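You operate a simulated robot arm through the tools that you are given. There is no shell and no other tool. Be economical: measure what you need, move in short steps, check, and stop when the job is done.

You are at the controls of a simulated robot arm. One attempt, no reset.

Task
Shut the right bench door. Open the top bench drawer, fetch the yellow strap strip and set it inside and shut the drawer again. Take the size plate with the smallest size on its label from the cream bench top and leave it on the teal disc. Put two of the black pads from the cream bench top on the shelf under the drain board. Pull the left chest lid open. Do these in any order. Set down upright: size plate.

It is judged by the outcome, as a careful person would: the job done as asked, and still so three seconds after it is handed in. It fails if anything else is knocked over, pushed out of place, dropped, spilled or broken. A push-on lid holds only when it is set on centred and level and pressed home; a screw cap is set on level and turned clockwise until tight.

Robot
A 6-joint arm with a fingered hand on a trunk, on a base that drives. Base frame: it is fixed to the floor where the robot stands at the start and does not move with it; the origin is under the middle of the robot, x ahead of it, y to its left, z up. Lengths are in mm, angles in degrees, forces in N, time in s.
With the tool pointing down near the work surface it reaches from about 360 to 800 mm from the robot's upright axis, wherever it stands. Its first joint turns from -115.0 to 115.0 degrees. Places, roughly: black pad [500, 7750, 750]; left chest lid [4300, 4800, 800]; right bench door [600, -200, 400]; shelf under the drain board [2800, 5900, 200]; size plate [1500, 7000, 750]; teal disc (11x11x2 cm) [1800, 6800, 800]; top bench drawer [1500, 400, 600]; top bench drawer inside [1500, 400, 600]; yellow strap strip (19x3x1 cm) [1300, 100, 800]. Payload 4 kg.
Tool frame: the origin (TCP) lies between the finger pads and is the grasp point; the fingertips stand 26 mm ahead of it; z points along the fingers, y is the line along which they close. The gripper opens to 164 mm. The gripper's body begins 73 mm behind the TCP. The gripper is a hand of 5 fingers: y runs from the thumb to the fingers, the wrist lies at [0, 0, -239] in the tool frame, and closing takes about 1.5 s.
Orientation is that of the tool frame in the base frame, as a unit quaternion [w, x, y, z]. With the fingers straight down and closing along the base's y, the tool's x points along the base's -x, its y along +y and its z along -z.

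Tools
- The arm moves only by the tool send_rows. Its argument "targets" is a list of rows, each a list of 3 entries, a list of its own where there are three numbers: the shift along the tool's x, y, z in mm, then the turn, a rotation vector about the tool's x, y, z in degrees, then the gripper command, from -1 (shut) to 1 (fully open), values between in proportion. In form: [[[x, y, z], [rx, ry, rz], fingers], ...]. A call has 1 to 10 rows; each row shifts and turns the commanded pose from where the row before left it, along the tool's axes as they then stand. A row lasts 0.2 s, in which the tool goes at most 50 mm and 8.6 degrees; a call with a longer step from one row to the next is refused whole, and so is a gripper value outside its range. Where a pose cannot be reached the arm comes as near as it can. A force on the tool above 40 N (or 10 N above the force at the start of the call, whichever is more), or a blocked arm, ends the call early, and 0.2 s more pass. The fingers move at their own pace (about 45 mm/s each) and stop on an object; they squeeze with about 23 N. The grip force told is the motor's: it shows also when the fingers shut on nothing. Time passes only in rows, and 0.2 s behind the last, so rows that do not move let the fingers close. It gives the time, the measured TCP pose, the force on the tool (base axes), the opening and the grip force at its end, in the units of the frame above (readings bear some noise), with the torque about the TCP (base axes, N m) and any sound that the robot's microphone picked up.
- Cameras (640 x 400 px; columns grow to the right, rows downward): "scene" is now at [8.9, 176.3, 1494.7]; the picture's right is [-0.04, -1.00, 0.00], its down [-0.80, 0.03, -0.60] and it looks along [0.60, -0.02, -0.80] (base axes); focal length 273 px, centre (320, 200). "wrist" rides on the gripper at [50, -70, -94] in the tool frame; the picture's right is [0.81, 0.59, 0.00], its down [-0.43, 0.60, -0.68] and it looks along [-0.40, 0.55, 0.74] (tool axes); focal length 270 px, centre (320, 200). There is no depth. A picture from a camera that has moved, and an enlarged one, comes with that camera's place and axes in the base frame and with its lens. The place of the scene camera against the robot may be out by one fixed shift of up to 12 mm in any direction.
- get_image(camera): a new picture of that camera. The clock stands still meanwhile.
- slide_trunk(by): slides the trunk up (or, below 0, down) by that many mm; the arm and the scene camera ride with it, the base frame stays. It gives what a move gives, with no picture.
- base_move(legs): drives the robot by 1 to 6 legs, each [ahead, left, turn to the left] in mm, mm and degrees, along the robot's own axes; the way and the turn of a leg run together, so that a leg with both is an arc; at most 1500 mm and 180 degrees a leg. The arm and the cameras ride along, it lands a little off, and it stops where it bumps. It gives what a move gives.
- preshape(shape): the hand has 5 fingers and takes this shape, open, in about a second: jaw (thumb against the fingers, like two jaws); tri (thumb and two fingers); tip (a fingertip pinch); poke (one finger out to press); point (the index stretched); flat (the hand flat); cup (the hand cupped); fist (a fist). The gripper value then closes the fingers along that shape, each until it touches; the sizes above hold for jaw. It gives what a move gives, with no picture.
- aim_head(pan, tilt): turns the head with the scene camera to pan (to the left, within 155 degrees either way) and tilt (down, from -29 to 69), counted from straight ahead of the robot. It gives what a move gives.
- enlarge(camera, box): a new picture of the part [left, top, right, bottom] of that camera's present view, enlarged. The clock stands still meanwhile.
- close_job(): hands the job in; it is judged then, once.

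Work in short steps. Places have to be worked out from the pictures, the camera data and where the tool is seen: move nearer, look again, correct. Check each grasp and each placing, and mend what went wrong. You have 186 turns and 164 pictures in all, those below and enlarged ones among them. Open the gripper and draw the arm clear of the work before you hand the job in, unless the task says otherwise.

The tools are called after "Emit:" as name(argument=value, ...) on one line, values as JSON. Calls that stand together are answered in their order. send_rows: Moves the arm, as the interface text tells. Its arguments: {"type":"object","properties":{"targets":{"type":"array","items":{"type":"array"}}},"required":["targets"]} The other tools are called the same way: slide_trunk (by) slides the trunk up or down; preshape (shape) gives the hand a shape; base_move (legs) drives the base; aim_head (pan, tilt) turns the head that bears the scene camera; get_image (camera) takes a picture; enlarge (camera, box) takes an enlarged picture of a part of a camera's view; close_job () hands the job in.

At the start:

```text
clock: 0.0
ee_pos: [591.0, 93.5, 934.6]
tcp_rot: [0.0, 0.0, 1.0, 0.0]
wrist_force: [-1.0, -0.3, 1.0]
moment: [-0.03, -0.02, 0.01]
opening: 164.0
gripper_force: 0.1
shape: jaw
trunk travel left (down, up): [-550.0, 440.0]
robot x, y, heading: [1.1, -0.1, 0.1]
head pan, tilt: [-2.1, 53.3]
```

scene: 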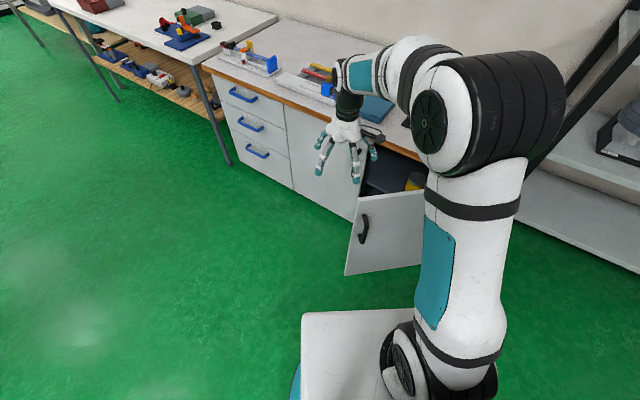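
wrist: 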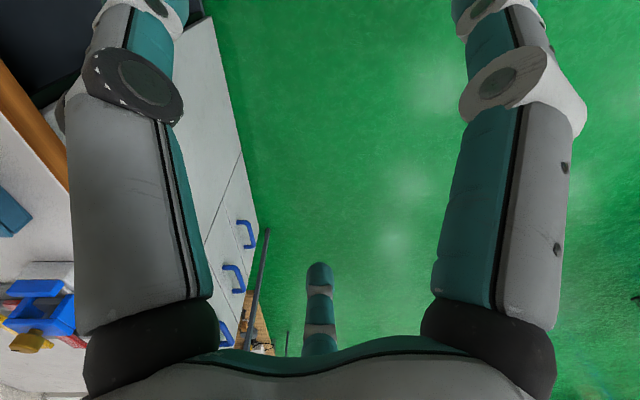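

I'll take a closer look at the bench area from here.

Emit:
enlarge(camera="scene", box=[200, 20, 460, 290])

Emit:
aim_head(pan=45, tilt=15)

Emit:
get_image(camera="scene")

```text
1.48 times, centred on (330, 155) of scene
camera zoom: at [8.9, 176.3, 1494.7], right [-0.04, -1.0, 0.0], down [-0.8, 0.03, -0.6], along [0.6, -0.02, -0.8], focal length 404 px, centre (305, 267)
```

zoom: 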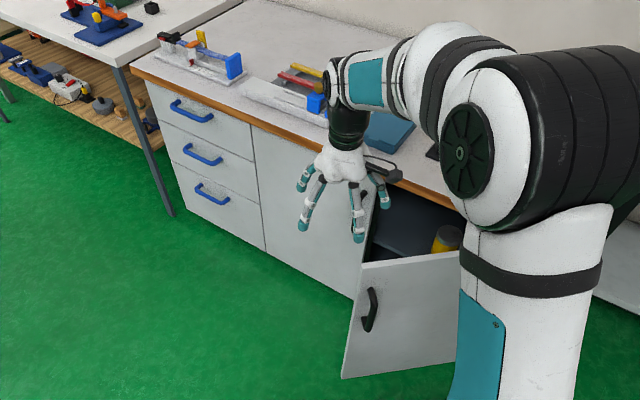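

```text
clock: 1.1
ee_pos: [590.3, 93.8, 937.1]
tcp_rot: [0.0, 0.0, 1.0, 0.0]
wrist_force: [0.4, 0.2, -0.5]
moment: [-0.02, 0.0, 0.03]
opening: 163.9
gripper_force: 0.1
shape: jaw
trunk travel left (down, up): [-550.0, 440.0]
robot x, y, heading: [1.0, 0.1, -0.0]
head pan, tilt: [45.0, 15.0]
```

```text
160 pictures are left
camera scene: at [1.2, 245.0, 1552.7], right [0.71, -0.71, 0.0], down [-0.18, -0.18, -0.97], along [0.68, 0.68, -0.26], focal length 273 px, centre (320, 200)
```

scene: 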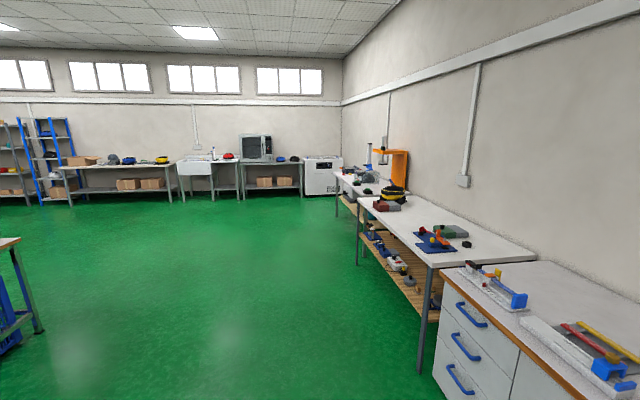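

The bench front appears to run at about 54° in plan, some 700 mm from the origin. I'll check behind and to the right before driving.

Emit:
aim_head(pan=140, tilt=35)

Emit:
get_image(camera="scene")

Emit:
aim_head(pan=-70, tilt=40)

Emit:
get_image(camera="scene")

```text
clock: 2.9
ee_pos: [590.5, 91.7, 935.6]
tcp_rot: [0.0, 0.0, 1.0, 0.0]
wrist_force: [0.4, 0.3, 1.2]
moment: [-0.02, 0.03, 0.0]
opening: 164.0
gripper_force: 0.0
shape: jaw
trunk travel left (down, up): [-550.0, 440.0]
robot x, y, heading: [3.1, 2.2, -0.1]
head pan, tilt: [140.0, 35.0]
```

```text
159 pictures are left
camera scene: at [-132.3, 235.6, 1520.8], right [0.64, 0.77, 0.0], down [0.44, -0.37, -0.82], along [-0.63, 0.53, -0.57], focal length 273 px, centre (320, 200)
```

scene: 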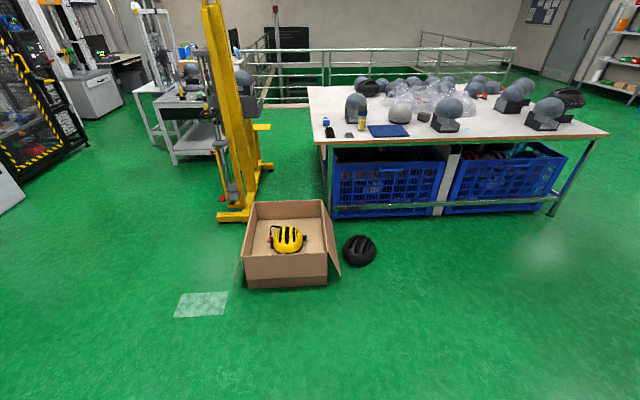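

```text
clock: 5.9
ee_pos: [591.1, 93.1, 936.6]
tcp_rot: [0.0, -0.001, 1.0, 0.0]
wrist_force: [-0.5, -0.6, 0.3]
moment: [-0.02, -0.03, 0.02]
opening: 164.0
gripper_force: 0.1
shape: jaw
trunk travel left (down, up): [-550.0, 440.0]
robot x, y, heading: [0.2, 0.2, -0.1]
head pan, tilt: [-70.0, 40.0]
```

```text
158 pictures are left
camera scene: at [-35.8, 99.1, 1513.3], right [-0.94, -0.34, 0.0], down [-0.22, 0.6, -0.77], along [0.26, -0.72, -0.64], focal length 273 px, centre (320, 200)
```

scene: 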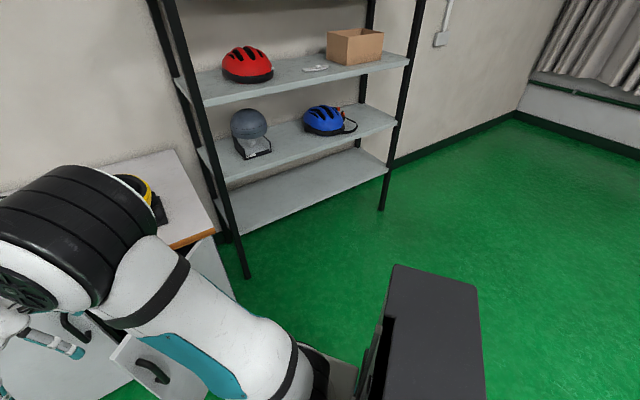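

Behind is clear for about a metre. I'll back off from the bench and turn to face it.

Emit:
base_move(legs=[[-320, 240, 0], [0, 0, -36.4]])

Emit:
aim_head(pan=0, tilt=40)

Emit:
get_image(camera="scene")

```text
clock: 10.1
ee_pos: [214.5, -27.1, 936.2]
tcp_rot: [0.0, 0.311, 0.95, -0.001]
wrist_force: [1.3, 0.1, -0.1]
moment: [0.0, 0.01, 0.05]
opening: 164.1
gripper_force: 0.1
shape: jaw
trunk travel left (down, up): [-550.0, 440.0]
robot x, y, heading: [-318.9, 244.2, -36.0]
head pan, tilt: [-70.0, 40.0]
```

```text
clock: 11.5
ee_pos: [214.5, -28.0, 936.6]
tcp_rot: [0.0, 0.312, 0.95, -0.001]
wrist_force: [0.7, 0.5, 0.3]
moment: [0.0, 0.01, 0.01]
opening: 163.8
gripper_force: 0.0
shape: jaw
trunk travel left (down, up): [-550.0, 440.0]
robot x, y, heading: [-314.8, 247.9, -36.3]
head pan, tilt: [0.0, 40.0]
```

```text
157 pictures are left
camera scene: at [-191.8, 374.3, 1513.3], right [-0.59, -0.81, 0.0], down [-0.52, 0.38, -0.77], along [0.62, -0.45, -0.64], focal length 273 px, centre (320, 200)
```

scene: 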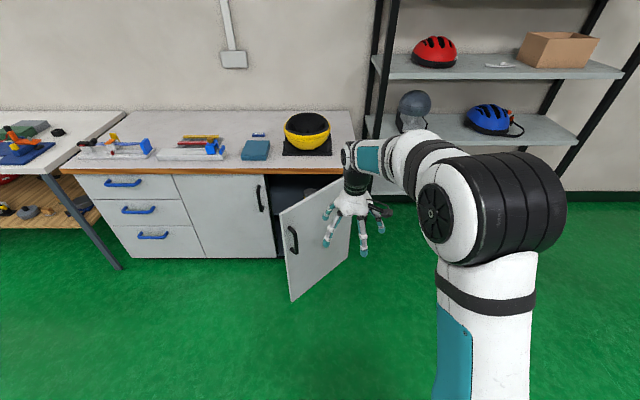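

The bench is square to me now; the right door is open about 40°, hinged on its right. I'll bring the tool to a horizontal forward pose with closed fingers to push the door, pushing below its handle.

Emit:
send_rows(targets=[[[-15, 0, 0], [0, -8.5, 0], -1], [[-15, 0, 2], [0, -8.5, 0], -1], [[-14, 0, 4], [0, -8.5, 0], -1], [[-14, 0, 6], [0, -8.5, 0], -1], [[-12, 0, 8], [0, -8.5, 0], -1], [[-11, 0, 10], [0, -8.5, 0], -1], [[-9, 0, 12], [0, -8.5, 0], -1], [[-8, 0, 13], [0, -8.5, 0], -1], [[-6, 0, 14], [0, -8.5, 0], -1], [[-4, 0, 15], [0, -8.5, 0], -1]])

Emit:
enlarge(camera="scene", box=[50, 100, 370, 300])

```text
clock: 13.7
ee_pos: [327.4, -116.6, 932.6]
tcp_rot: [0.618, 0.237, 0.719, -0.212]
wrist_force: [-0.2, 0.1, 0.3]
moment: [-0.06, 0.01, 0.02]
opening: 0.0
gripper_force: 12.3
shape: jaw
out of reach, approached as far as the arm can: row 6
trunk travel left (down, up): [-550.0, 440.0]
robot x, y, heading: [-317.0, 246.7, -36.2]
head pan, tilt: [0.0, 40.0]
```

```text
2.00 times, centred on (210, 200) of scene
camera zoom: at [-191.3, 374.2, 1513.3], right [-0.59, -0.81, 0.0], down [-0.52, 0.38, -0.77], along [0.62, -0.45, -0.64], focal length 545 px, centre (540, 200)
```

zoom: 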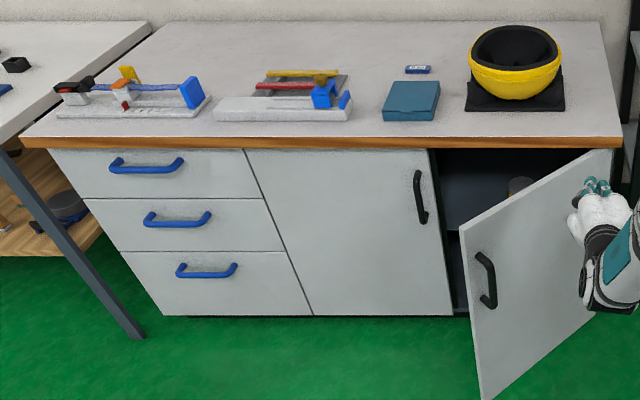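

Tool is horizontal. Lowering the trunk and lining up in front of the door near its free edge, below the handle.

Emit:
slide_trunk(by=-450)

Emit:
base_move(legs=[[0, 200, 0], [70, 0, 0]])

Emit:
get_image(camera="scene")

```text
refused: -450 is not a number from -400 to 400
```

```text
clock: 15.9
ee_pos: [501.2, -0.1, 931.9]
tcp_rot: [0.616, 0.237, 0.721, -0.212]
wrist_force: [0.6, 0.5, 0.7]
moment: [0.0, 0.02, 0.02]
opening: 0.0
gripper_force: 23.3
shape: jaw
trunk travel left (down, up): [-550.0, 440.0]
robot x, y, heading: [-146.7, 360.5, -36.1]
head pan, tilt: [0.0, 40.0]
```

```text
155 pictures are left
camera scene: at [-18.5, 490.5, 1513.2], right [-0.59, -0.81, 0.0], down [-0.52, 0.38, -0.77], along [0.62, -0.45, -0.64], focal length 273 px, centre (320, 200)
```

scene: 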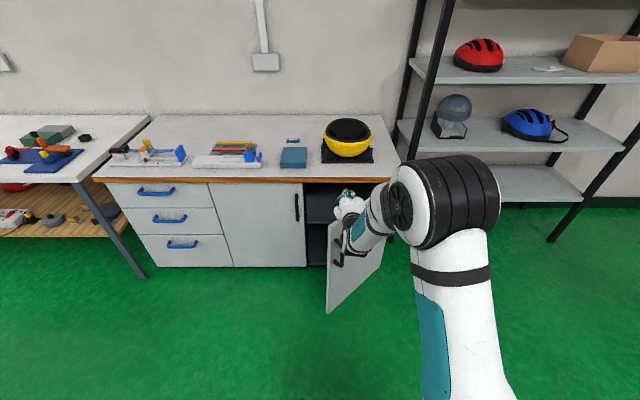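

Backing off slightly before lowering so the hand clears the door's free edge.

Emit:
base_move(legs=[[-80, 0, 0]])

Emit:
slide_trunk(by=-400)

Emit:
get_image(camera="scene")

```text
clock: 17.0
ee_pos: [437.6, 47.9, 934.1]
tcp_rot: [0.617, 0.236, 0.72, -0.211]
wrist_force: [-0.2, 0.1, 0.2]
moment: [0.02, -0.04, 0.0]
opening: 0.0
gripper_force: 23.4
shape: jaw
trunk travel left (down, up): [-550.0, 440.0]
robot x, y, heading: [-207.2, 412.0, -36.1]
head pan, tilt: [0.0, 40.0]
```

```text
clock: 20.8
ee_pos: [438.3, 47.2, 533.7]
tcp_rot: [0.617, 0.236, 0.72, -0.212]
wrist_force: [0.2, -0.2, -0.5]
moment: [0.0, 0.01, 0.0]
opening: 0.3
gripper_force: 23.2
shape: jaw
trunk travel left (down, up): [-150.0, 840.0]
robot x, y, heading: [-205.9, 408.7, -36.1]
head pan, tilt: [0.0, 40.0]
```

```text
154 pictures are left
camera scene: at [-82.6, 537.3, 1113.3], right [-0.59, -0.81, 0.0], down [-0.52, 0.38, -0.77], along [0.62, -0.45, -0.64], focal length 273 px, centre (320, 200)
```

scene: 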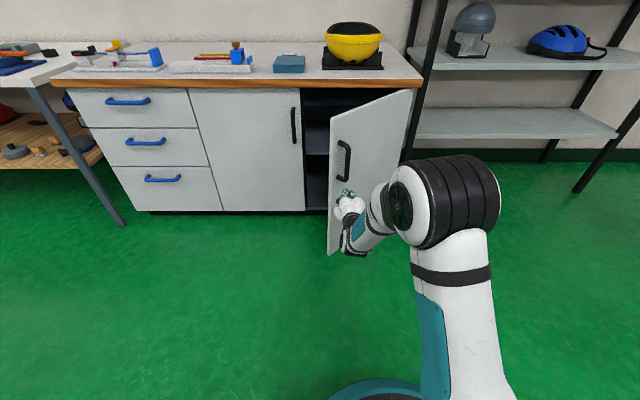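

Good: hand is in front of the door below/near the handle. Lower 60 more, then push by driving ahead.

Emit:
slide_trunk(by=-60)

Emit:
base_move(legs=[[240, 0, 0]])

Emit:
get_image(camera="scene")

```text
clock: 21.8
ee_pos: [438.3, 46.8, 473.4]
tcp_rot: [0.617, 0.237, 0.72, -0.212]
wrist_force: [0.1, -0.4, 0.3]
moment: [-0.01, 0.02, 0.01]
opening: 0.0
gripper_force: 23.1
shape: jaw
trunk travel left (down, up): [-90.0, 900.0]
robot x, y, heading: [-206.6, 409.4, -36.1]
head pan, tilt: [0.0, 40.0]
```

```text
clock: 23.6
ee_pos: [635.1, -95.5, 473.2]
tcp_rot: [0.617, 0.236, 0.72, -0.212]
wrist_force: [0.9, 0.2, -0.4]
moment: [-0.01, 0.01, -0.04]
opening: 0.3
gripper_force: 22.4
shape: jaw
trunk travel left (down, up): [-90.0, 900.0]
robot x, y, heading: [-12.2, 263.3, -35.8]
head pan, tilt: [0.0, 40.0]
```

```text
153 pictures are left
camera scene: at [113.7, 394.1, 1053.3], right [-0.59, -0.81, 0.0], down [-0.52, 0.38, -0.77], along [0.62, -0.45, -0.64], focal length 273 px, centre (320, 200)
```

scene: 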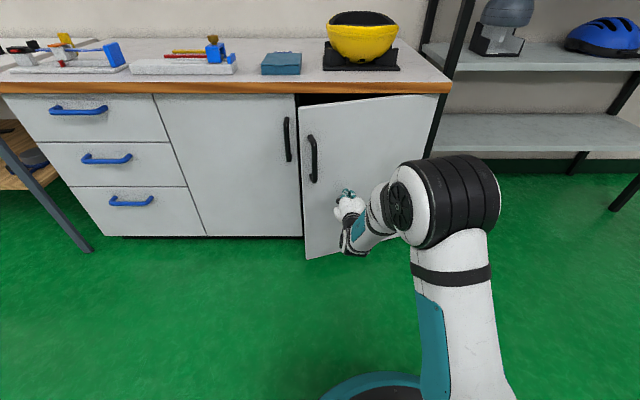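

The door is closing. Continue another 95 mm.

Emit:
base_move(legs=[[95, 0, 0]])

Emit:
get_image(camera="scene")

```text
clock: 24.7
ee_pos: [710.5, -150.2, 473.4]
tcp_rot: [0.618, 0.236, 0.72, -0.212]
wrist_force: [0.3, 0.4, 0.3]
moment: [-0.02, -0.02, -0.03]
opening: 0.0
gripper_force: 22.8
shape: jaw
trunk travel left (down, up): [-90.0, 900.0]
robot x, y, heading: [62.3, 210.8, -35.8]
head pan, tilt: [0.0, 40.0]
```

```text
152 pictures are left
camera scene: at [189.3, 339.1, 1053.3], right [-0.59, -0.81, 0.0], down [-0.52, 0.38, -0.77], along [0.62, -0.45, -0.64], focal length 273 px, centre (320, 200)
```

scene: 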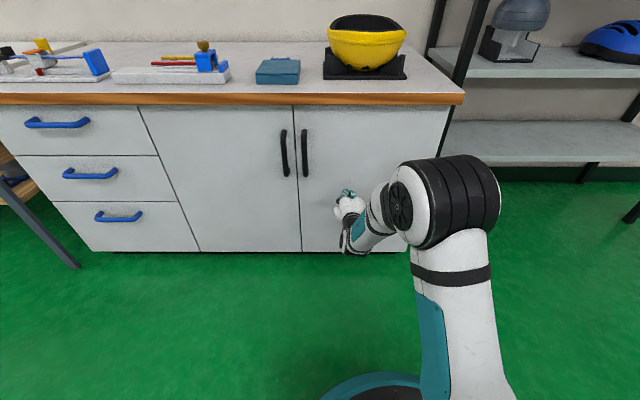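

Nearly flush. I'll nudge forward with the arm until it meets resistance.

Emit:
send_rows(targets=[[[0, 0, 6], [0, 0, 0], -1], [[0, 0, 6], [0, 0, 0], -1], [[0, 0, 6], [0, 0, 0], -1], [[0, 0, 6], [0, 0, 0], -1], [[0, 0, 6], [0, 0, 0], -1]])

Emit:
enlarge(camera="scene", box=[220, 80, 480, 270])

```text
clock: 25.9
ee_pos: [734.6, -167.6, 468.4]
tcp_rot: [0.616, 0.237, 0.72, -0.213]
wrist_force: [0.2, 2.2, 0.4]
moment: [-0.02, 0.01, 0.0]
opening: 0.1
gripper_force: 22.5
shape: jaw
trunk travel left (down, up): [-90.0, 900.0]
robot x, y, heading: [65.6, 208.0, -36.0]
head pan, tilt: [0.0, 40.0]
```

```text
2.11 times, centred on (350, 175) of scene
camera zoom: at [189.3, 339.1, 1053.3], right [-0.59, -0.81, 0.0], down [-0.52, 0.38, -0.77], along [0.62, -0.45, -0.64], focal length 574 px, centre (257, 253)
```

zoom: 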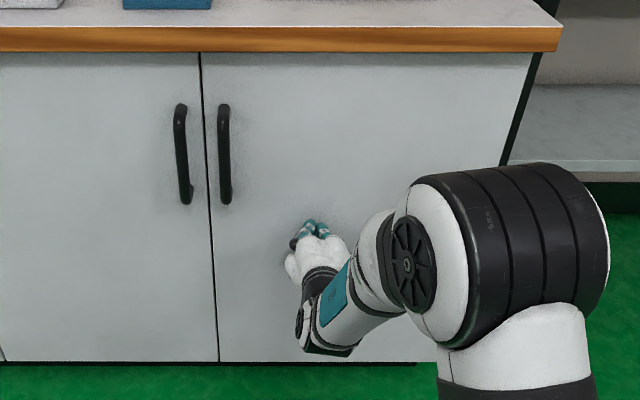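

Looks flush; a little more push to confirm contact with the frame.

Emit:
send_rows(targets=[[[0, 0, 5], [0, 0, 0], -1], [[0, 0, 5], [0, 0, 0], -1], [[0, 0, 5], [0, 0, 0], -1], [[0, 0, 5], [0, 0, 0], -1]])

```text
clock: 26.8
ee_pos: [743.9, -174.2, 466.9]
tcp_rot: [0.616, 0.237, 0.72, -0.213]
wrist_force: [-14.6, 9.1, 5.1]
moment: [-0.19, -0.27, -0.04]
opening: 0.1
gripper_force: 23.1
shape: jaw
trunk travel left (down, up): [-90.0, 900.0]
robot x, y, heading: [61.0, 206.6, -36.1]
head pan, tilt: [0.0, 40.0]
stopped in row 4: the force on the tool passed its limit at 49 N (the readings are from after the stop); the commanded pose is now the measured one
```

Force shows the door is against its frame. Backing off, raising the trunk, and moving left in front of the drawers.

Emit:
base_move(legs=[[-350, 0, 0]])

Emit:
slide_trunk(by=400)

Emit:
base_move(legs=[[0, 700, 0]])

Emit:
get_image(camera="scene")

```text
clock: 29.1
ee_pos: [462.4, 30.1, 466.2]
tcp_rot: [0.615, 0.239, 0.721, -0.214]
wrist_force: [-0.3, -0.4, 1.4]
moment: [0.0, 0.01, -0.02]
opening: 0.0
gripper_force: 23.0
shape: jaw
trunk travel left (down, up): [-90.0, 900.0]
robot x, y, heading: [-221.9, 417.8, -36.1]
head pan, tilt: [0.0, 40.0]
```

```text
clock: 32.9
ee_pos: [462.2, 31.7, 864.8]
tcp_rot: [0.615, 0.238, 0.72, -0.214]
wrist_force: [-0.4, 0.5, -0.1]
moment: [0.02, 0.0, -0.04]
opening: 0.0
gripper_force: 22.5
shape: jaw
trunk travel left (down, up): [-490.0, 500.0]
robot x, y, heading: [-219.3, 417.0, -35.8]
head pan, tilt: [0.0, 40.0]
```

```text
clock: 36.8
ee_pos: [870.8, 578.2, 865.3]
tcp_rot: [0.613, 0.246, 0.718, -0.22]
wrist_force: [0.0, 0.5, -0.2]
moment: [0.02, 0.03, 0.02]
opening: 0.1
gripper_force: 22.6
shape: jaw
trunk travel left (down, up): [-490.0, 500.0]
robot x, y, heading: [195.6, 976.5, -37.0]
head pan, tilt: [0.0, 40.0]
```

```text
150 pictures are left
camera scene: at [325.0, 1104.9, 1453.2], right [-0.6, -0.8, 0.0], down [-0.51, 0.39, -0.77], along [0.61, -0.46, -0.64], focal length 273 px, centre (320, 200)
```

scene: 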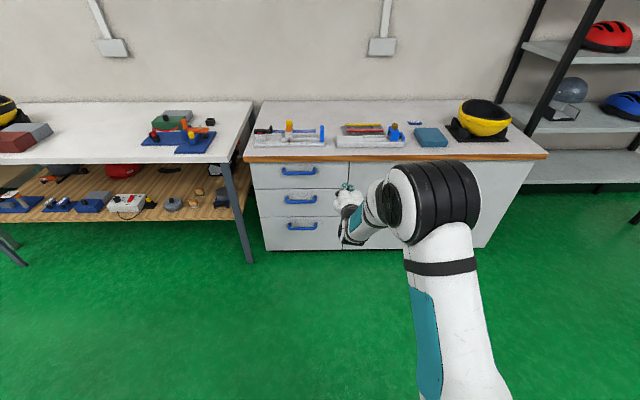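

Take a close look at the strips and the drawer handle.

Emit:
enlarge(camera="scene", box=[240, 95, 440, 215])

```text
3.20 times, centred on (340, 155) of scene
camera zoom: at [325.0, 1104.9, 1453.2], right [-0.6, -0.8, 0.0], down [-0.51, 0.39, -0.77], along [0.61, -0.46, -0.64], focal length 872 px, centre (256, 344)
```

zoom: 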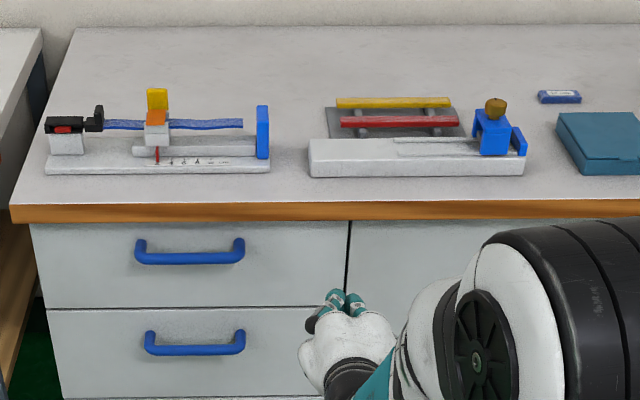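

The yellow strip lies on two rests behind a red one; the top drawer handle is a horizontal blue bar at roughly z 703. I'll roll the hand 90° so it closes vertically, levelling it too, while still clear of everything.

Emit:
send_rows(targets=[[[0, 0, -15], [0, -8, 0], -1], [[0, 0, -15], [-2, 0, 8], -1], [[0, 0, -15], [0, 0, 8.5], -1], [[0, 0, -10], [0, 0, 8.5], -1], [[0, 0, 0], [0, 0, 8.5], -1], [[0, 0, 0], [0, 0, 8.5], -1], [[0, 0, 0], [0, 0, 8.5], -1], [[0, 0, 0], [0, 0, 8.5], -1], [[0, 0, 0], [0, 0, 8.5], -1], [[0, 0, 0], [0, 0, 8.5], -1]])

Emit:
send_rows(targets=[[[0, 0, 0], [0, 0, 8.5], 0], [[0, 0, 0], [0, 0, 5.5], 0], [[0, 0, 0], [0, 0, 0], 0], [[0, 0, 0], [0, 0, 0], 0]])

Emit:
get_image(camera="wrist")

```text
clock: 39.0
ee_pos: [839.2, 634.4, 870.0]
tcp_rot: [0.664, 0.59, 0.397, 0.231]
wrist_force: [-0.8, -0.6, -0.2]
moment: [-0.02, 0.0, 0.01]
opening: 0.0
gripper_force: 23.7
shape: jaw
out of reach, approached as far as the arm can: row 1, 2, 3
trunk travel left (down, up): [-490.0, 500.0]
robot x, y, heading: [198.9, 981.5, -37.2]
head pan, tilt: [0.0, 40.0]
```

```text
clock: 40.0
ee_pos: [841.3, 635.4, 871.0]
tcp_rot: [0.632, 0.633, 0.324, 0.309]
wrist_force: [-0.3, 0.2, -0.1]
moment: [0.03, 0.02, -0.02]
opening: 81.6
gripper_force: 0.0
shape: jaw
trunk travel left (down, up): [-490.0, 500.0]
robot x, y, heading: [196.6, 976.7, -37.1]
head pan, tilt: [0.0, 40.0]
```

```text
148 pictures are left
camera wrist: at [793.8, 730.8, 802.6], right [0.5, 0.65, 0.57], down [-0.79, 0.06, 0.61], along [0.36, -0.76, 0.55], focal length 270 px, centre (320, 200)
```

wrist: 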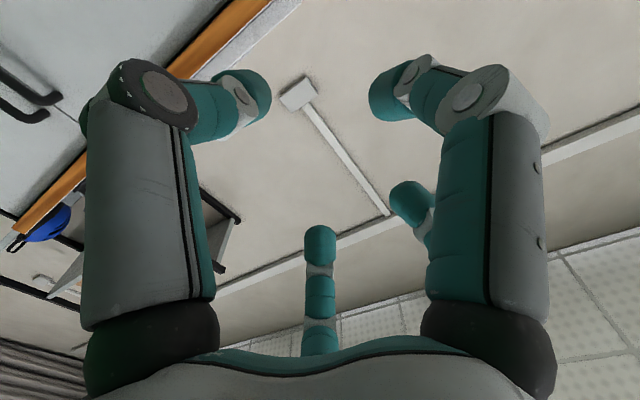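

The hand is level with vertical closing. Shift left 165 and lower to handle height, then move partway forward and look.

Emit:
base_move(legs=[[0, 165, 0], [240, 0, 0]])

Emit:
slide_trunk(by=-167)

Emit:
get_image(camera="scene")

Emit:
get_image(camera="wrist")

```text
clock: 42.8
ee_pos: [1132.9, 622.0, 871.1]
tcp_rot: [0.631, 0.634, 0.324, 0.309]
wrist_force: [-0.5, -0.3, -0.7]
moment: [0.0, 0.02, 0.01]
opening: 81.5
gripper_force: 0.0
shape: jaw
trunk travel left (down, up): [-490.0, 500.0]
robot x, y, heading: [491.4, 963.1, -36.8]
head pan, tilt: [0.0, 40.0]
```

```text
clock: 44.7
ee_pos: [1132.4, 622.3, 703.4]
tcp_rot: [0.631, 0.633, 0.324, 0.309]
wrist_force: [-1.0, -1.0, 0.5]
moment: [0.0, 0.01, 0.01]
opening: 81.8
gripper_force: 0.2
shape: jaw
trunk travel left (down, up): [-323.0, 667.0]
robot x, y, heading: [487.8, 962.5, -36.9]
head pan, tilt: [0.0, 40.0]
```

```text
147 pictures are left
camera scene: at [616.2, 1091.5, 1286.3], right [-0.6, -0.8, 0.0], down [-0.51, 0.39, -0.77], along [0.61, -0.46, -0.64], focal length 273 px, centre (320, 200)
```

scene: 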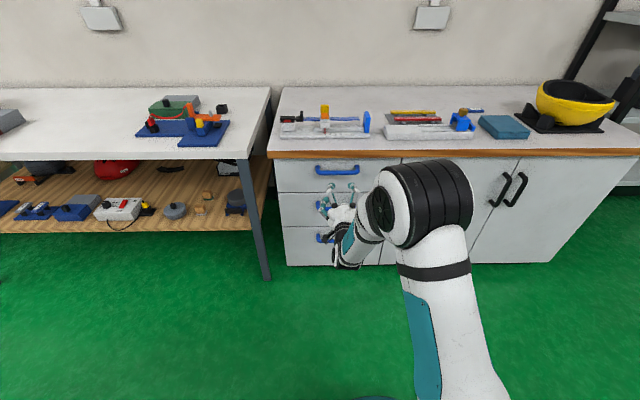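

```text
146 pictures are left
camera wrist: at [1085.8, 718.2, 635.7], right [0.5, 0.65, 0.57], down [-0.79, 0.06, 0.61], along [0.36, -0.76, 0.55], focal length 270 px, centre (320, 200)
```

wrist: 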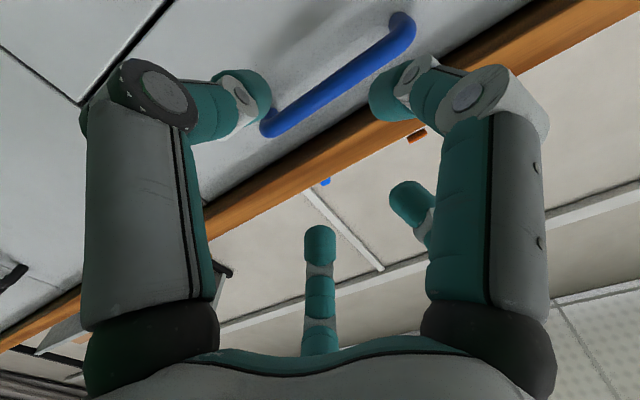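

Triangulation puts the handle bar at about n=700, z≈714; the TCP is 168 mm short of it. Advance 110 mm, raise 8 mm and re-look.

Emit:
slide_trunk(by=8)

Emit:
base_move(legs=[[105, 8, 0]])

Emit:
get_image(camera="wrist")

Emit:
enlarge(camera="scene", box=[220, 100, 480, 280])

```text
clock: 45.2
ee_pos: [1132.9, 622.7, 712.9]
tcp_rot: [0.63, 0.634, 0.325, 0.309]
wrist_force: [0.1, -0.1, -0.1]
moment: [0.04, 0.0, 0.04]
opening: 81.7
gripper_force: 0.1
shape: jaw
trunk travel left (down, up): [-331.0, 659.0]
robot x, y, heading: [490.4, 966.3, -36.9]
head pan, tilt: [0.0, 40.0]
```

```text
clock: 46.4
ee_pos: [1219.7, 566.5, 713.1]
tcp_rot: [0.631, 0.633, 0.325, 0.309]
wrist_force: [1.2, -0.2, 0.6]
moment: [-0.03, 0.01, -0.04]
opening: 81.9
gripper_force: 0.1
shape: jaw
trunk travel left (down, up): [-331.0, 659.0]
robot x, y, heading: [575.8, 909.4, -37.1]
head pan, tilt: [0.0, 40.0]
```

```text
145 pictures are left
camera wrist: at [1173.9, 662.7, 643.6], right [0.5, 0.65, 0.57], down [-0.79, 0.06, 0.61], along [0.36, -0.76, 0.55], focal length 270 px, centre (320, 200)
```

wrist: 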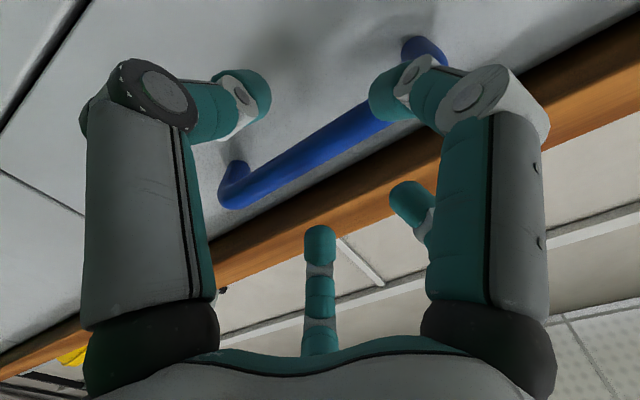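

```text
2.22 times, centred on (350, 190) of scene
camera zoom: at [703.8, 1035.4, 1294.2], right [-0.6, -0.8, 0.0], down [-0.51, 0.39, -0.77], along [0.61, -0.46, -0.64], focal length 606 px, centre (253, 222)
```

zoom: 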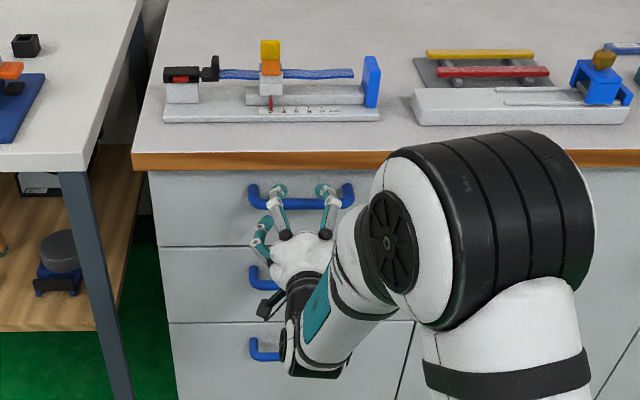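

The bar sits between fingers and thumb, just ahead. Advance 45 mm and close softly on it.

Emit:
send_rows(targets=[[[0, 0, 12], [0, 0, 0], 0], [[0, 0, 12], [0, 0, 0], 0], [[0, 0, 12], [0, 0, 0], 0], [[0, 0, 10], [0, 0, 0], 0]])

Emit:
get_image(camera="wrist")

Emit:
enlarge(camera="scene", box=[260, 140, 400, 260])

```text
clock: 47.4
ee_pos: [1257.4, 540.0, 711.9]
tcp_rot: [0.631, 0.635, 0.322, 0.307]
wrist_force: [-3.4, 2.4, -3.1]
moment: [-0.05, -0.19, -0.02]
opening: 81.8
gripper_force: 0.1
shape: jaw
trunk travel left (down, up): [-331.0, 659.0]
robot x, y, heading: [578.1, 910.4, -37.0]
head pan, tilt: [0.0, 40.0]
```

```text
143 pictures are left
camera wrist: at [1210.9, 636.8, 643.1], right [0.5, 0.65, 0.57], down [-0.79, 0.07, 0.61], along [0.36, -0.76, 0.54], focal length 270 px, centre (320, 200)
```

wrist: 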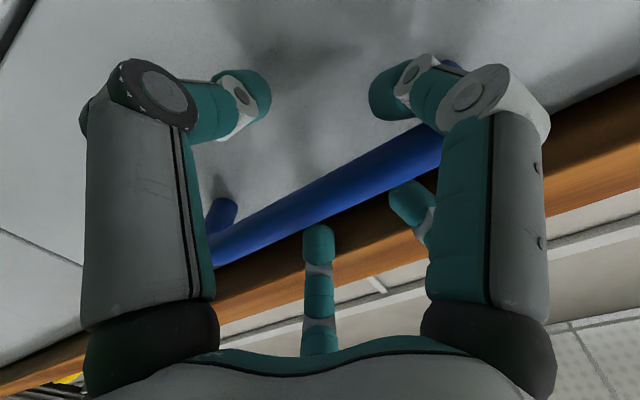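

```text
3.33 times, centred on (330, 200) of scene
camera zoom: at [703.8, 1035.5, 1294.2], right [-0.6, -0.8, 0.0], down [-0.51, 0.39, -0.77], along [0.61, -0.46, -0.64], focal length 909 px, centre (287, 200)
```

zoom: 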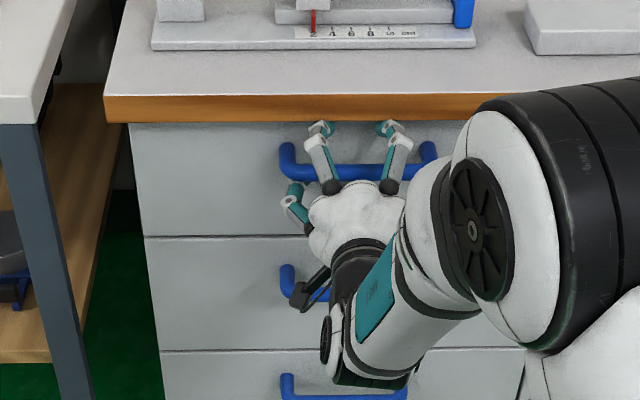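

Bar is inside the hand; close fingers.

Emit:
send_rows(targets=[[[0, 0, -3], [0, 0, 0], -1], [[0, 0, 0], [0, 0, 0], -1], [[0, 0, 0], [0, 0, 0], -1], [[0, 0, 0], [0, 0, 0], -1], [[0, 0, 0], [0, 0, 0], -1], [[0, 0, 0], [0, 0, 0], -1], [[0, 0, 0], [0, 0, 0], -1]])

Emit:
get_image(camera="wrist")

```text
clock: 49.0
ee_pos: [1255.8, 540.1, 704.1]
tcp_rot: [0.628, 0.639, 0.325, 0.304]
wrist_force: [1.0, -1.5, -36.2]
moment: [0.02, 0.06, -0.02]
opening: 11.2
gripper_force: 22.7
shape: jaw
trunk travel left (down, up): [-331.0, 659.0]
robot x, y, heading: [578.0, 908.3, -37.0]
head pan, tilt: [0.0, 40.0]
```

```text
141 pictures are left
camera wrist: at [1208.5, 638.6, 637.2], right [0.51, 0.64, 0.57], down [-0.78, 0.06, 0.62], along [0.36, -0.76, 0.54], focal length 270 px, centre (320, 200)
```

wrist: 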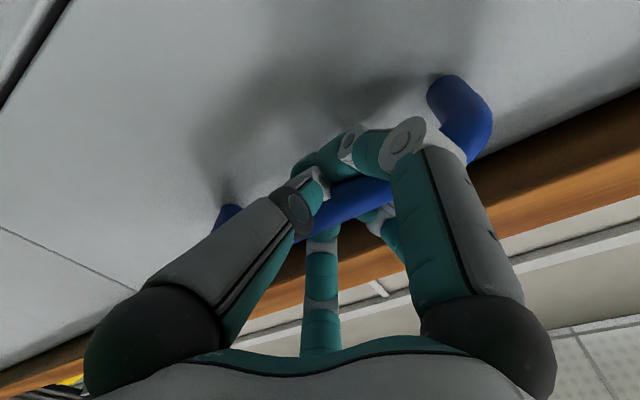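

Handle gripped (opening 11 mm). The hand was pulled 8 mm down, so relax by commanding down, then pull back with the base.

Emit:
send_rows(targets=[[[0, -4, 0], [0, 0, 0], -1], [[0, -4, 0], [0, 0, 0], -1]])

Emit:
base_move(legs=[[-150, 0, 0]])

Emit:
get_image(camera="scene")

```text
clock: 49.6
ee_pos: [1257.3, 540.0, 702.6]
tcp_rot: [0.631, 0.637, 0.322, 0.306]
wrist_force: [1.1, -2.8, -21.4]
moment: [0.05, 0.06, 0.0]
opening: 11.3
gripper_force: 22.9
shape: jaw
trunk travel left (down, up): [-331.0, 659.0]
robot x, y, heading: [576.4, 908.9, -37.1]
head pan, tilt: [0.0, 40.0]
```

```text
clock: 51.0
ee_pos: [1137.8, 627.9, 702.8]
tcp_rot: [0.63, 0.636, 0.323, 0.306]
wrist_force: [-10.1, -14.6, -18.9]
moment: [0.01, 0.03, 0.04]
opening: 11.0
gripper_force: 22.9
shape: jaw
trunk travel left (down, up): [-331.0, 659.0]
robot x, y, heading: [462.8, 995.9, -36.9]
head pan, tilt: [0.0, 40.0]
```

```text
140 pictures are left
camera scene: at [587.4, 1121.7, 1294.3], right [-0.6, -0.8, 0.0], down [-0.51, 0.39, -0.76], along [0.61, -0.46, -0.64], focal length 273 px, centre (320, 200)
```

scene: 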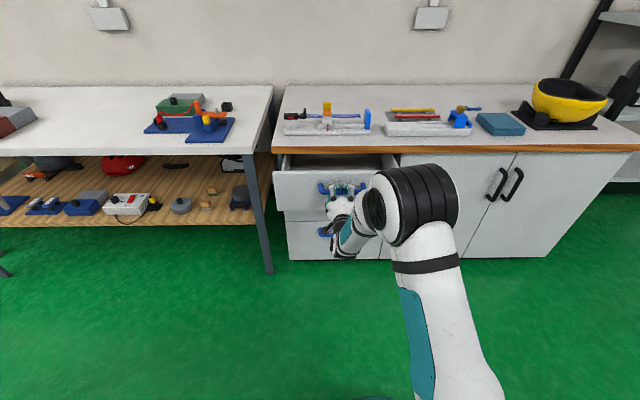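

The drawer is coming out. Pull another 130 mm, with a slight right correction.

Emit:
base_move(legs=[[-130, -8, 0]])

Emit:
get_image(camera="scene")

```text
clock: 52.3
ee_pos: [1029.0, 704.5, 700.7]
tcp_rot: [0.63, 0.636, 0.324, 0.306]
wrist_force: [10.0, 15.4, -19.4]
moment: [-0.05, 0.05, 0.0]
opening: 11.1
gripper_force: 23.1
shape: jaw
trunk travel left (down, up): [-331.0, 659.0]
robot x, y, heading: [344.8, 1068.3, -36.6]
head pan, tilt: [0.0, 40.0]
```

```text
139 pictures are left
camera scene: at [479.0, 1196.7, 1293.9], right [-0.6, -0.8, 0.0], down [-0.52, 0.39, -0.76], along [0.61, -0.46, -0.64], focal length 273 px, centre (320, 200)
```

scene: 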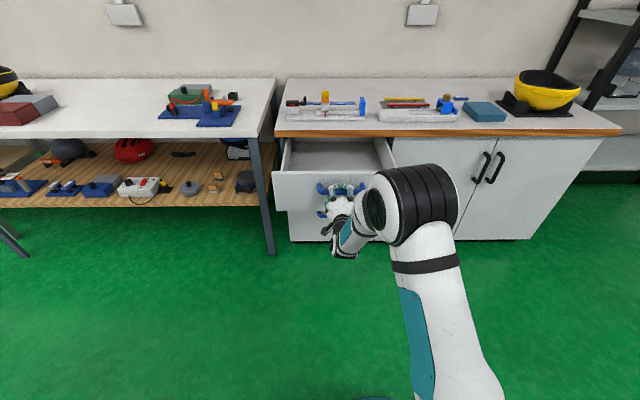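

Drawer is out ~275 mm. Release and back off.

Emit:
send_rows(targets=[[[0, 0, 0], [0, 0, 0], 0.2], [[0, 0, 0], [0, 0, 0], 0.2], [[0, 0, 0], [0, 0, 0], 0.2], [[0, 0, 0], [0, 0, 0], 0.2], [[0, 0, 0], [0, 0, 0], 0.2], [[0, 0, 0], [0, 0, 0], 0.2]])

Emit:
base_move(legs=[[-200, 0, 0]])

Emit:
get_image(camera="scene")

```text
clock: 53.7
ee_pos: [1028.2, 703.9, 702.8]
tcp_rot: [0.631, 0.635, 0.324, 0.306]
wrist_force: [0.5, 0.0, 0.9]
moment: [-0.01, 0.03, -0.04]
opening: 97.9
gripper_force: 0.1
shape: jaw
trunk travel left (down, up): [-331.0, 659.0]
robot x, y, heading: [348.3, 1069.8, -37.0]
head pan, tilt: [0.0, 40.0]
```

```text
clock: 55.3
ee_pos: [863.7, 825.4, 702.5]
tcp_rot: [0.631, 0.636, 0.322, 0.306]
wrist_force: [-0.6, 0.1, -0.3]
moment: [-0.05, -0.01, -0.04]
opening: 98.0
gripper_force: 0.1
shape: jaw
trunk travel left (down, up): [-331.0, 659.0]
robot x, y, heading: [184.7, 1192.5, -37.4]
head pan, tilt: [0.0, 40.0]
```

```text
138 pictures are left
camera scene: at [313.6, 1319.4, 1294.3], right [-0.6, -0.8, 0.0], down [-0.51, 0.39, -0.77], along [0.61, -0.46, -0.64], focal length 273 px, centre (320, 200)
```

scene: 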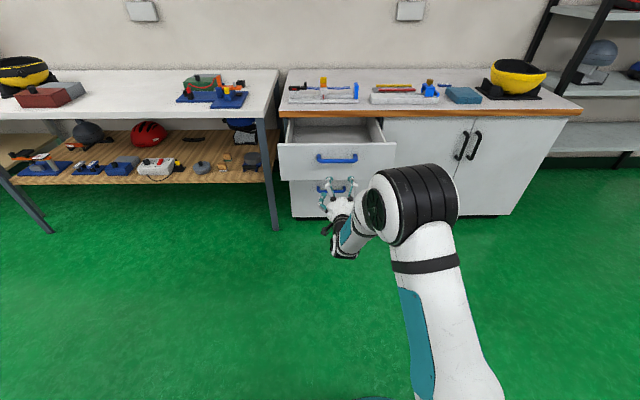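

Drawer is standing open. Raise the trunk and turn the hand to point down (closing across the bench depth), retracting a bit.

Emit:
slide_trunk(by=300)

Emit:
send_rows(targets=[[[0, 0, -12], [8.5, 0, 0], 0], [[0, -2, -12], [8.5, 0, 0], 0], [[0, -3, -11], [8.5, 0, 0], 0], [[0, -5, -11], [8.5, 0, 0], 0], [[0, -7, -10], [8.5, 0, 0], 0], [[0, -8, -9], [8.5, 0, 0], 0], [[0, -9, -8], [8.5, 0, 0], 0], [[0, -10, -6], [8.5, 0, 0], 0], [[0, -11, -5], [8.5, 0, 0], 0], [[0, -12, -3], [8.5, 0, 0], 0]])

Emit:
send_rows(targets=[[[0, 0, 0], [5, 0, 0], 0]])

Emit:
base_move(legs=[[0, -495, 0], [500, 0, 0]])

Emit:
get_image(camera="scene")

```text
clock: 58.3
ee_pos: [863.1, 824.9, 1002.5]
tcp_rot: [0.631, 0.636, 0.322, 0.305]
wrist_force: [-1.3, -0.3, -0.4]
moment: [-0.01, -0.01, 0.03]
opening: 98.5
gripper_force: 0.1
shape: jaw
trunk travel left (down, up): [-631.0, 359.0]
robot x, y, heading: [191.5, 1193.4, -37.2]
head pan, tilt: [0.0, 40.0]
```

```text
clock: 60.5
ee_pos: [768.0, 897.8, 1004.5]
tcp_rot: [0.035, 0.896, 0.443, 0.008]
wrist_force: [-0.1, 0.0, 0.4]
moment: [-0.03, -0.01, 0.0]
opening: 82.2
gripper_force: 0.0
shape: jaw
trunk travel left (down, up): [-631.0, 359.0]
robot x, y, heading: [185.4, 1198.9, -37.0]
head pan, tilt: [0.0, 40.0]
```

```text
clock: 60.9
ee_pos: [767.8, 896.2, 1004.7]
tcp_rot: [-0.005, 0.896, 0.444, -0.012]
wrist_force: [0.0, -0.1, 1.0]
moment: [0.01, -0.04, 0.0]
opening: 82.2
gripper_force: 0.1
shape: jaw
trunk travel left (down, up): [-631.0, 359.0]
robot x, y, heading: [185.9, 1195.0, -37.1]
head pan, tilt: [0.0, 40.0]
```

```text
clock: 66.3
ee_pos: [867.8, 212.6, 1005.3]
tcp_rot: [-0.003, 0.892, 0.452, -0.012]
wrist_force: [-0.5, -1.0, -0.1]
moment: [0.04, -0.02, -0.01]
opening: 82.0
gripper_force: 0.0
shape: jaw
trunk travel left (down, up): [-631.0, 359.0]
robot x, y, heading: [281.1, 498.5, -36.0]
head pan, tilt: [0.0, 40.0]
```

```text
137 pictures are left
camera scene: at [407.3, 626.8, 1594.2], right [-0.59, -0.81, 0.0], down [-0.52, 0.38, -0.77], along [0.62, -0.45, -0.64], focal length 273 px, centre (320, 200)
```

scene: 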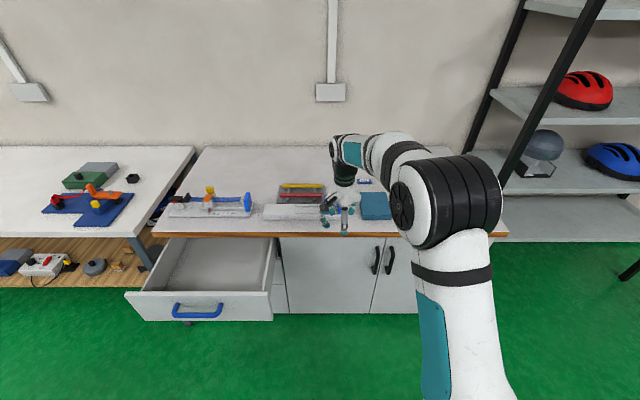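

Robot is right of the open drawer. Drive closer to the bench, then measure the strip from the raised view.

Emit:
base_move(legs=[[360, 0, -0.5]])

Emit:
get_image(camera="scene")

Emit:
get_image(camera="wrist")

```text
clock: 68.7
ee_pos: [1153.4, -8.3, 1005.0]
tcp_rot: [-0.004, 0.895, 0.446, -0.012]
wrist_force: [1.0, -0.9, 0.5]
moment: [0.0, 0.01, -0.03]
opening: 82.2
gripper_force: 0.2
shape: jaw
trunk travel left (down, up): [-631.0, 359.0]
robot x, y, heading: [569.0, 281.4, -36.9]
head pan, tilt: [0.0, 40.0]
```

```text
136 pictures are left
camera scene: at [698.4, 410.6, 1594.2], right [-0.6, -0.8, 0.0], down [-0.51, 0.39, -0.77], along [0.61, -0.46, -0.64], focal length 273 px, centre (320, 200)
```

scene: 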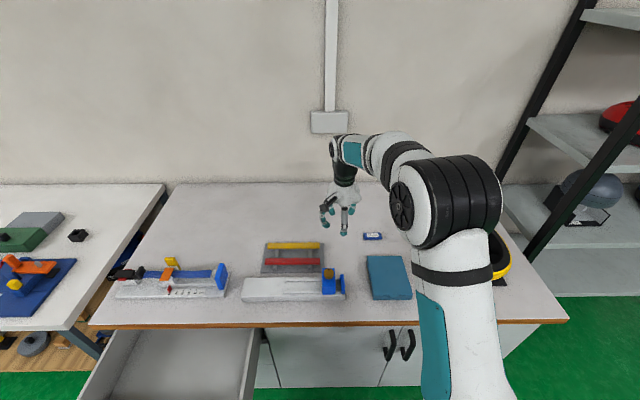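

```text
135 pictures are left
camera wrist: at [1130.2, 73.5, 1099.4], right [0.96, 0.29, -0.03], down [0.23, -0.7, 0.67], along [0.18, -0.65, -0.74], focal length 270 px, centre (320, 200)
```

wrist: 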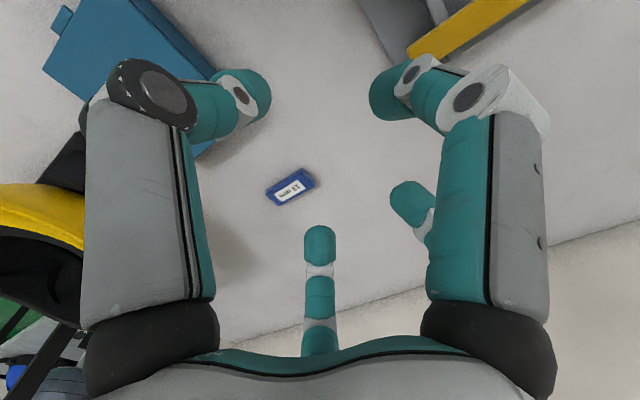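

The strip seems to be centred near n≈968, l≈850, z≈826. Move above it and look with the wrist camera.

Emit:
send_rows(targets=[[[40, 10, 0], [0, 0, 0], 0], [[40, 10, 10], [0, 0, 0], 0], [[40, 10, 20], [0, 0, 0], 0], [[40, 10, 20], [0, 0, 0], 0]])

Emit:
get_image(camera="wrist")

Emit:
enlarge(camera="scene", box=[220, 140, 400, 320])

```text
clock: 69.7
ee_pos: [1282.8, 94.9, 952.0]
tcp_rot: [-0.004, 0.895, 0.445, -0.012]
wrist_force: [-1.4, -0.2, -0.9]
moment: [0.02, 0.0, 0.02]
opening: 82.1
gripper_force: 0.0
shape: jaw
trunk travel left (down, up): [-631.0, 359.0]
robot x, y, heading: [575.3, 284.2, -37.0]
head pan, tilt: [0.0, 40.0]
```

```text
134 pictures are left
camera wrist: at [1258.8, 177.7, 1046.5], right [0.96, 0.29, -0.03], down [0.23, -0.7, 0.68], along [0.18, -0.65, -0.74], focal length 270 px, centre (320, 200)
```

wrist: 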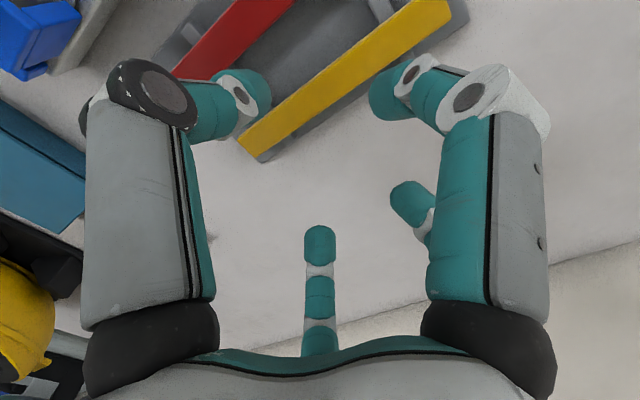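

```text
2.22 times, centred on (310, 230) of scene
camera zoom: at [698.9, 411.4, 1594.2], right [-0.6, -0.8, 0.0], down [-0.51, 0.39, -0.77], along [0.61, -0.46, -0.64], focal length 606 px, centre (342, 133)
```

zoom: 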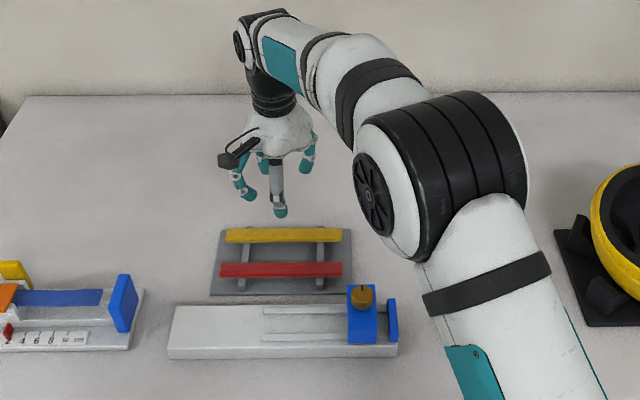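

Wrist triangulation: strip centre ≈ n 964, l 855, top z≈820; I'm within 10 mm. Narrow the opening to 60 mm and descend to just above the tray.

Emit:
send_rows(targets=[[[9, -5, 0], [0, 0, 0], -0.27], [[0, 0, 20], [0, 0, 0], -0.27], [[0, 0, 25], [0, 0, 0], -0.27], [[0, 0, 20], [0, 0, 0], -0.27], [[0, 0, 20], [0, 0, 0], -0.27]])

Emit:
get_image(camera="wrist")

Emit:
enlarge(camera="scene", box=[230, 160, 370, 300])

```text
clock: 70.9
ee_pos: [1280.0, 103.5, 865.7]
tcp_rot: [-0.004, 0.895, 0.445, -0.013]
wrist_force: [-0.7, -0.2, -0.4]
moment: [0.01, 0.01, 0.02]
opening: 60.0
gripper_force: 0.0
shape: jaw
trunk travel left (down, up): [-631.0, 359.0]
robot x, y, heading: [568.8, 288.1, -36.9]
head pan, tilt: [0.0, 40.0]
```

```text
132 pictures are left
camera wrist: at [1256.3, 186.5, 959.8], right [0.96, 0.29, -0.02], down [0.23, -0.7, 0.67], along [0.18, -0.65, -0.74], focal length 270 px, centre (320, 200)
```

wrist: 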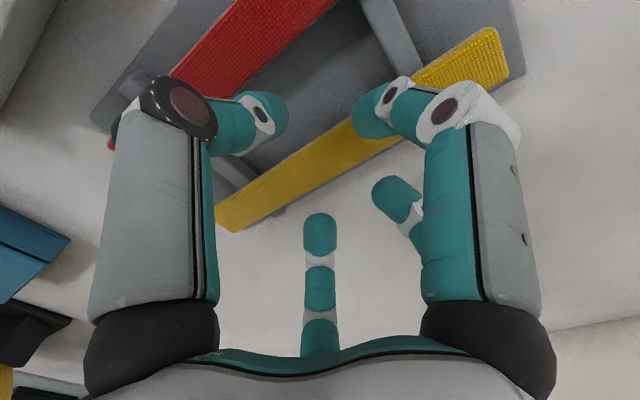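

```text
2.86 times, centred on (300, 230) of scene
camera zoom: at [698.0, 411.0, 1594.3], right [-0.6, -0.8, 0.0], down [-0.51, 0.39, -0.77], along [0.61, -0.46, -0.64], focal length 779 px, centre (377, 114)
```

zoom: 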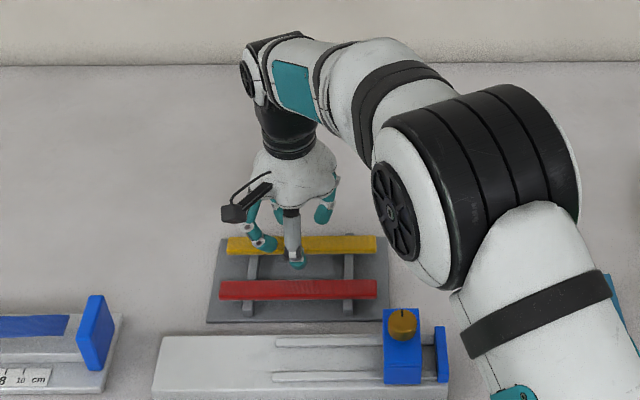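

Strip centre measured n 966, l 853, z 818; TCP is well aligned. Descend another 22 mm and look again before closing.

Emit:
send_rows(targets=[[[2, 0, 12], [0, 0, 0], -0.27], [[0, 0, 12], [0, 0, 0], -0.27]])

Emit:
get_image(camera="wrist")

Emit:
enlarge(camera="scene", box=[260, 200, 340, 280])

```text
clock: 71.6
ee_pos: [1285.6, 108.2, 852.5]
tcp_rot: [0.002, 0.895, 0.446, -0.004]
wrist_force: [-2.0, 5.8, 24.4]
moment: [0.73, -0.16, 0.02]
opening: 61.0
gripper_force: 0.1
shape: jaw
trunk travel left (down, up): [-631.0, 359.0]
robot x, y, heading: [570.7, 283.0, -36.8]
head pan, tilt: [0.0, 40.0]
stopped in row 2: the force on the tool passed its limit at 41 N (the readings are from after the stop); the commanded pose is now the measured one
```

```text
130 pictures are left
camera wrist: at [1260.0, 191.5, 946.7], right [0.96, 0.29, -0.01], down [0.22, -0.7, 0.68], along [0.19, -0.65, -0.73], focal length 270 px, centre (320, 200)
```

wrist: 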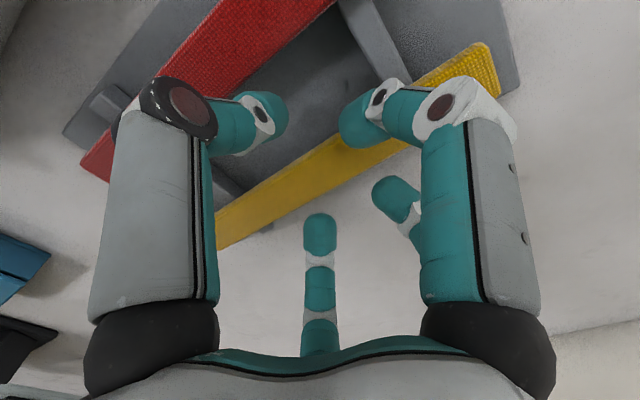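

```text
5.00 times, centred on (300, 240) of scene
camera zoom: at [694.8, 412.5, 1594.6], right [-0.6, -0.8, 0.0], down [-0.51, 0.39, -0.77], along [0.61, -0.46, -0.64], focal length 1363 px, centre (420, 0)
```

zoom: 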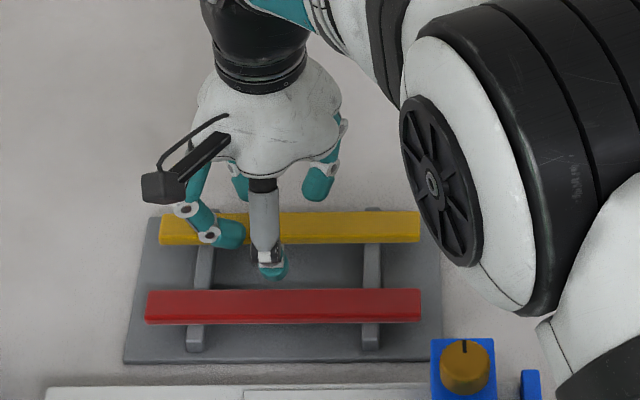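

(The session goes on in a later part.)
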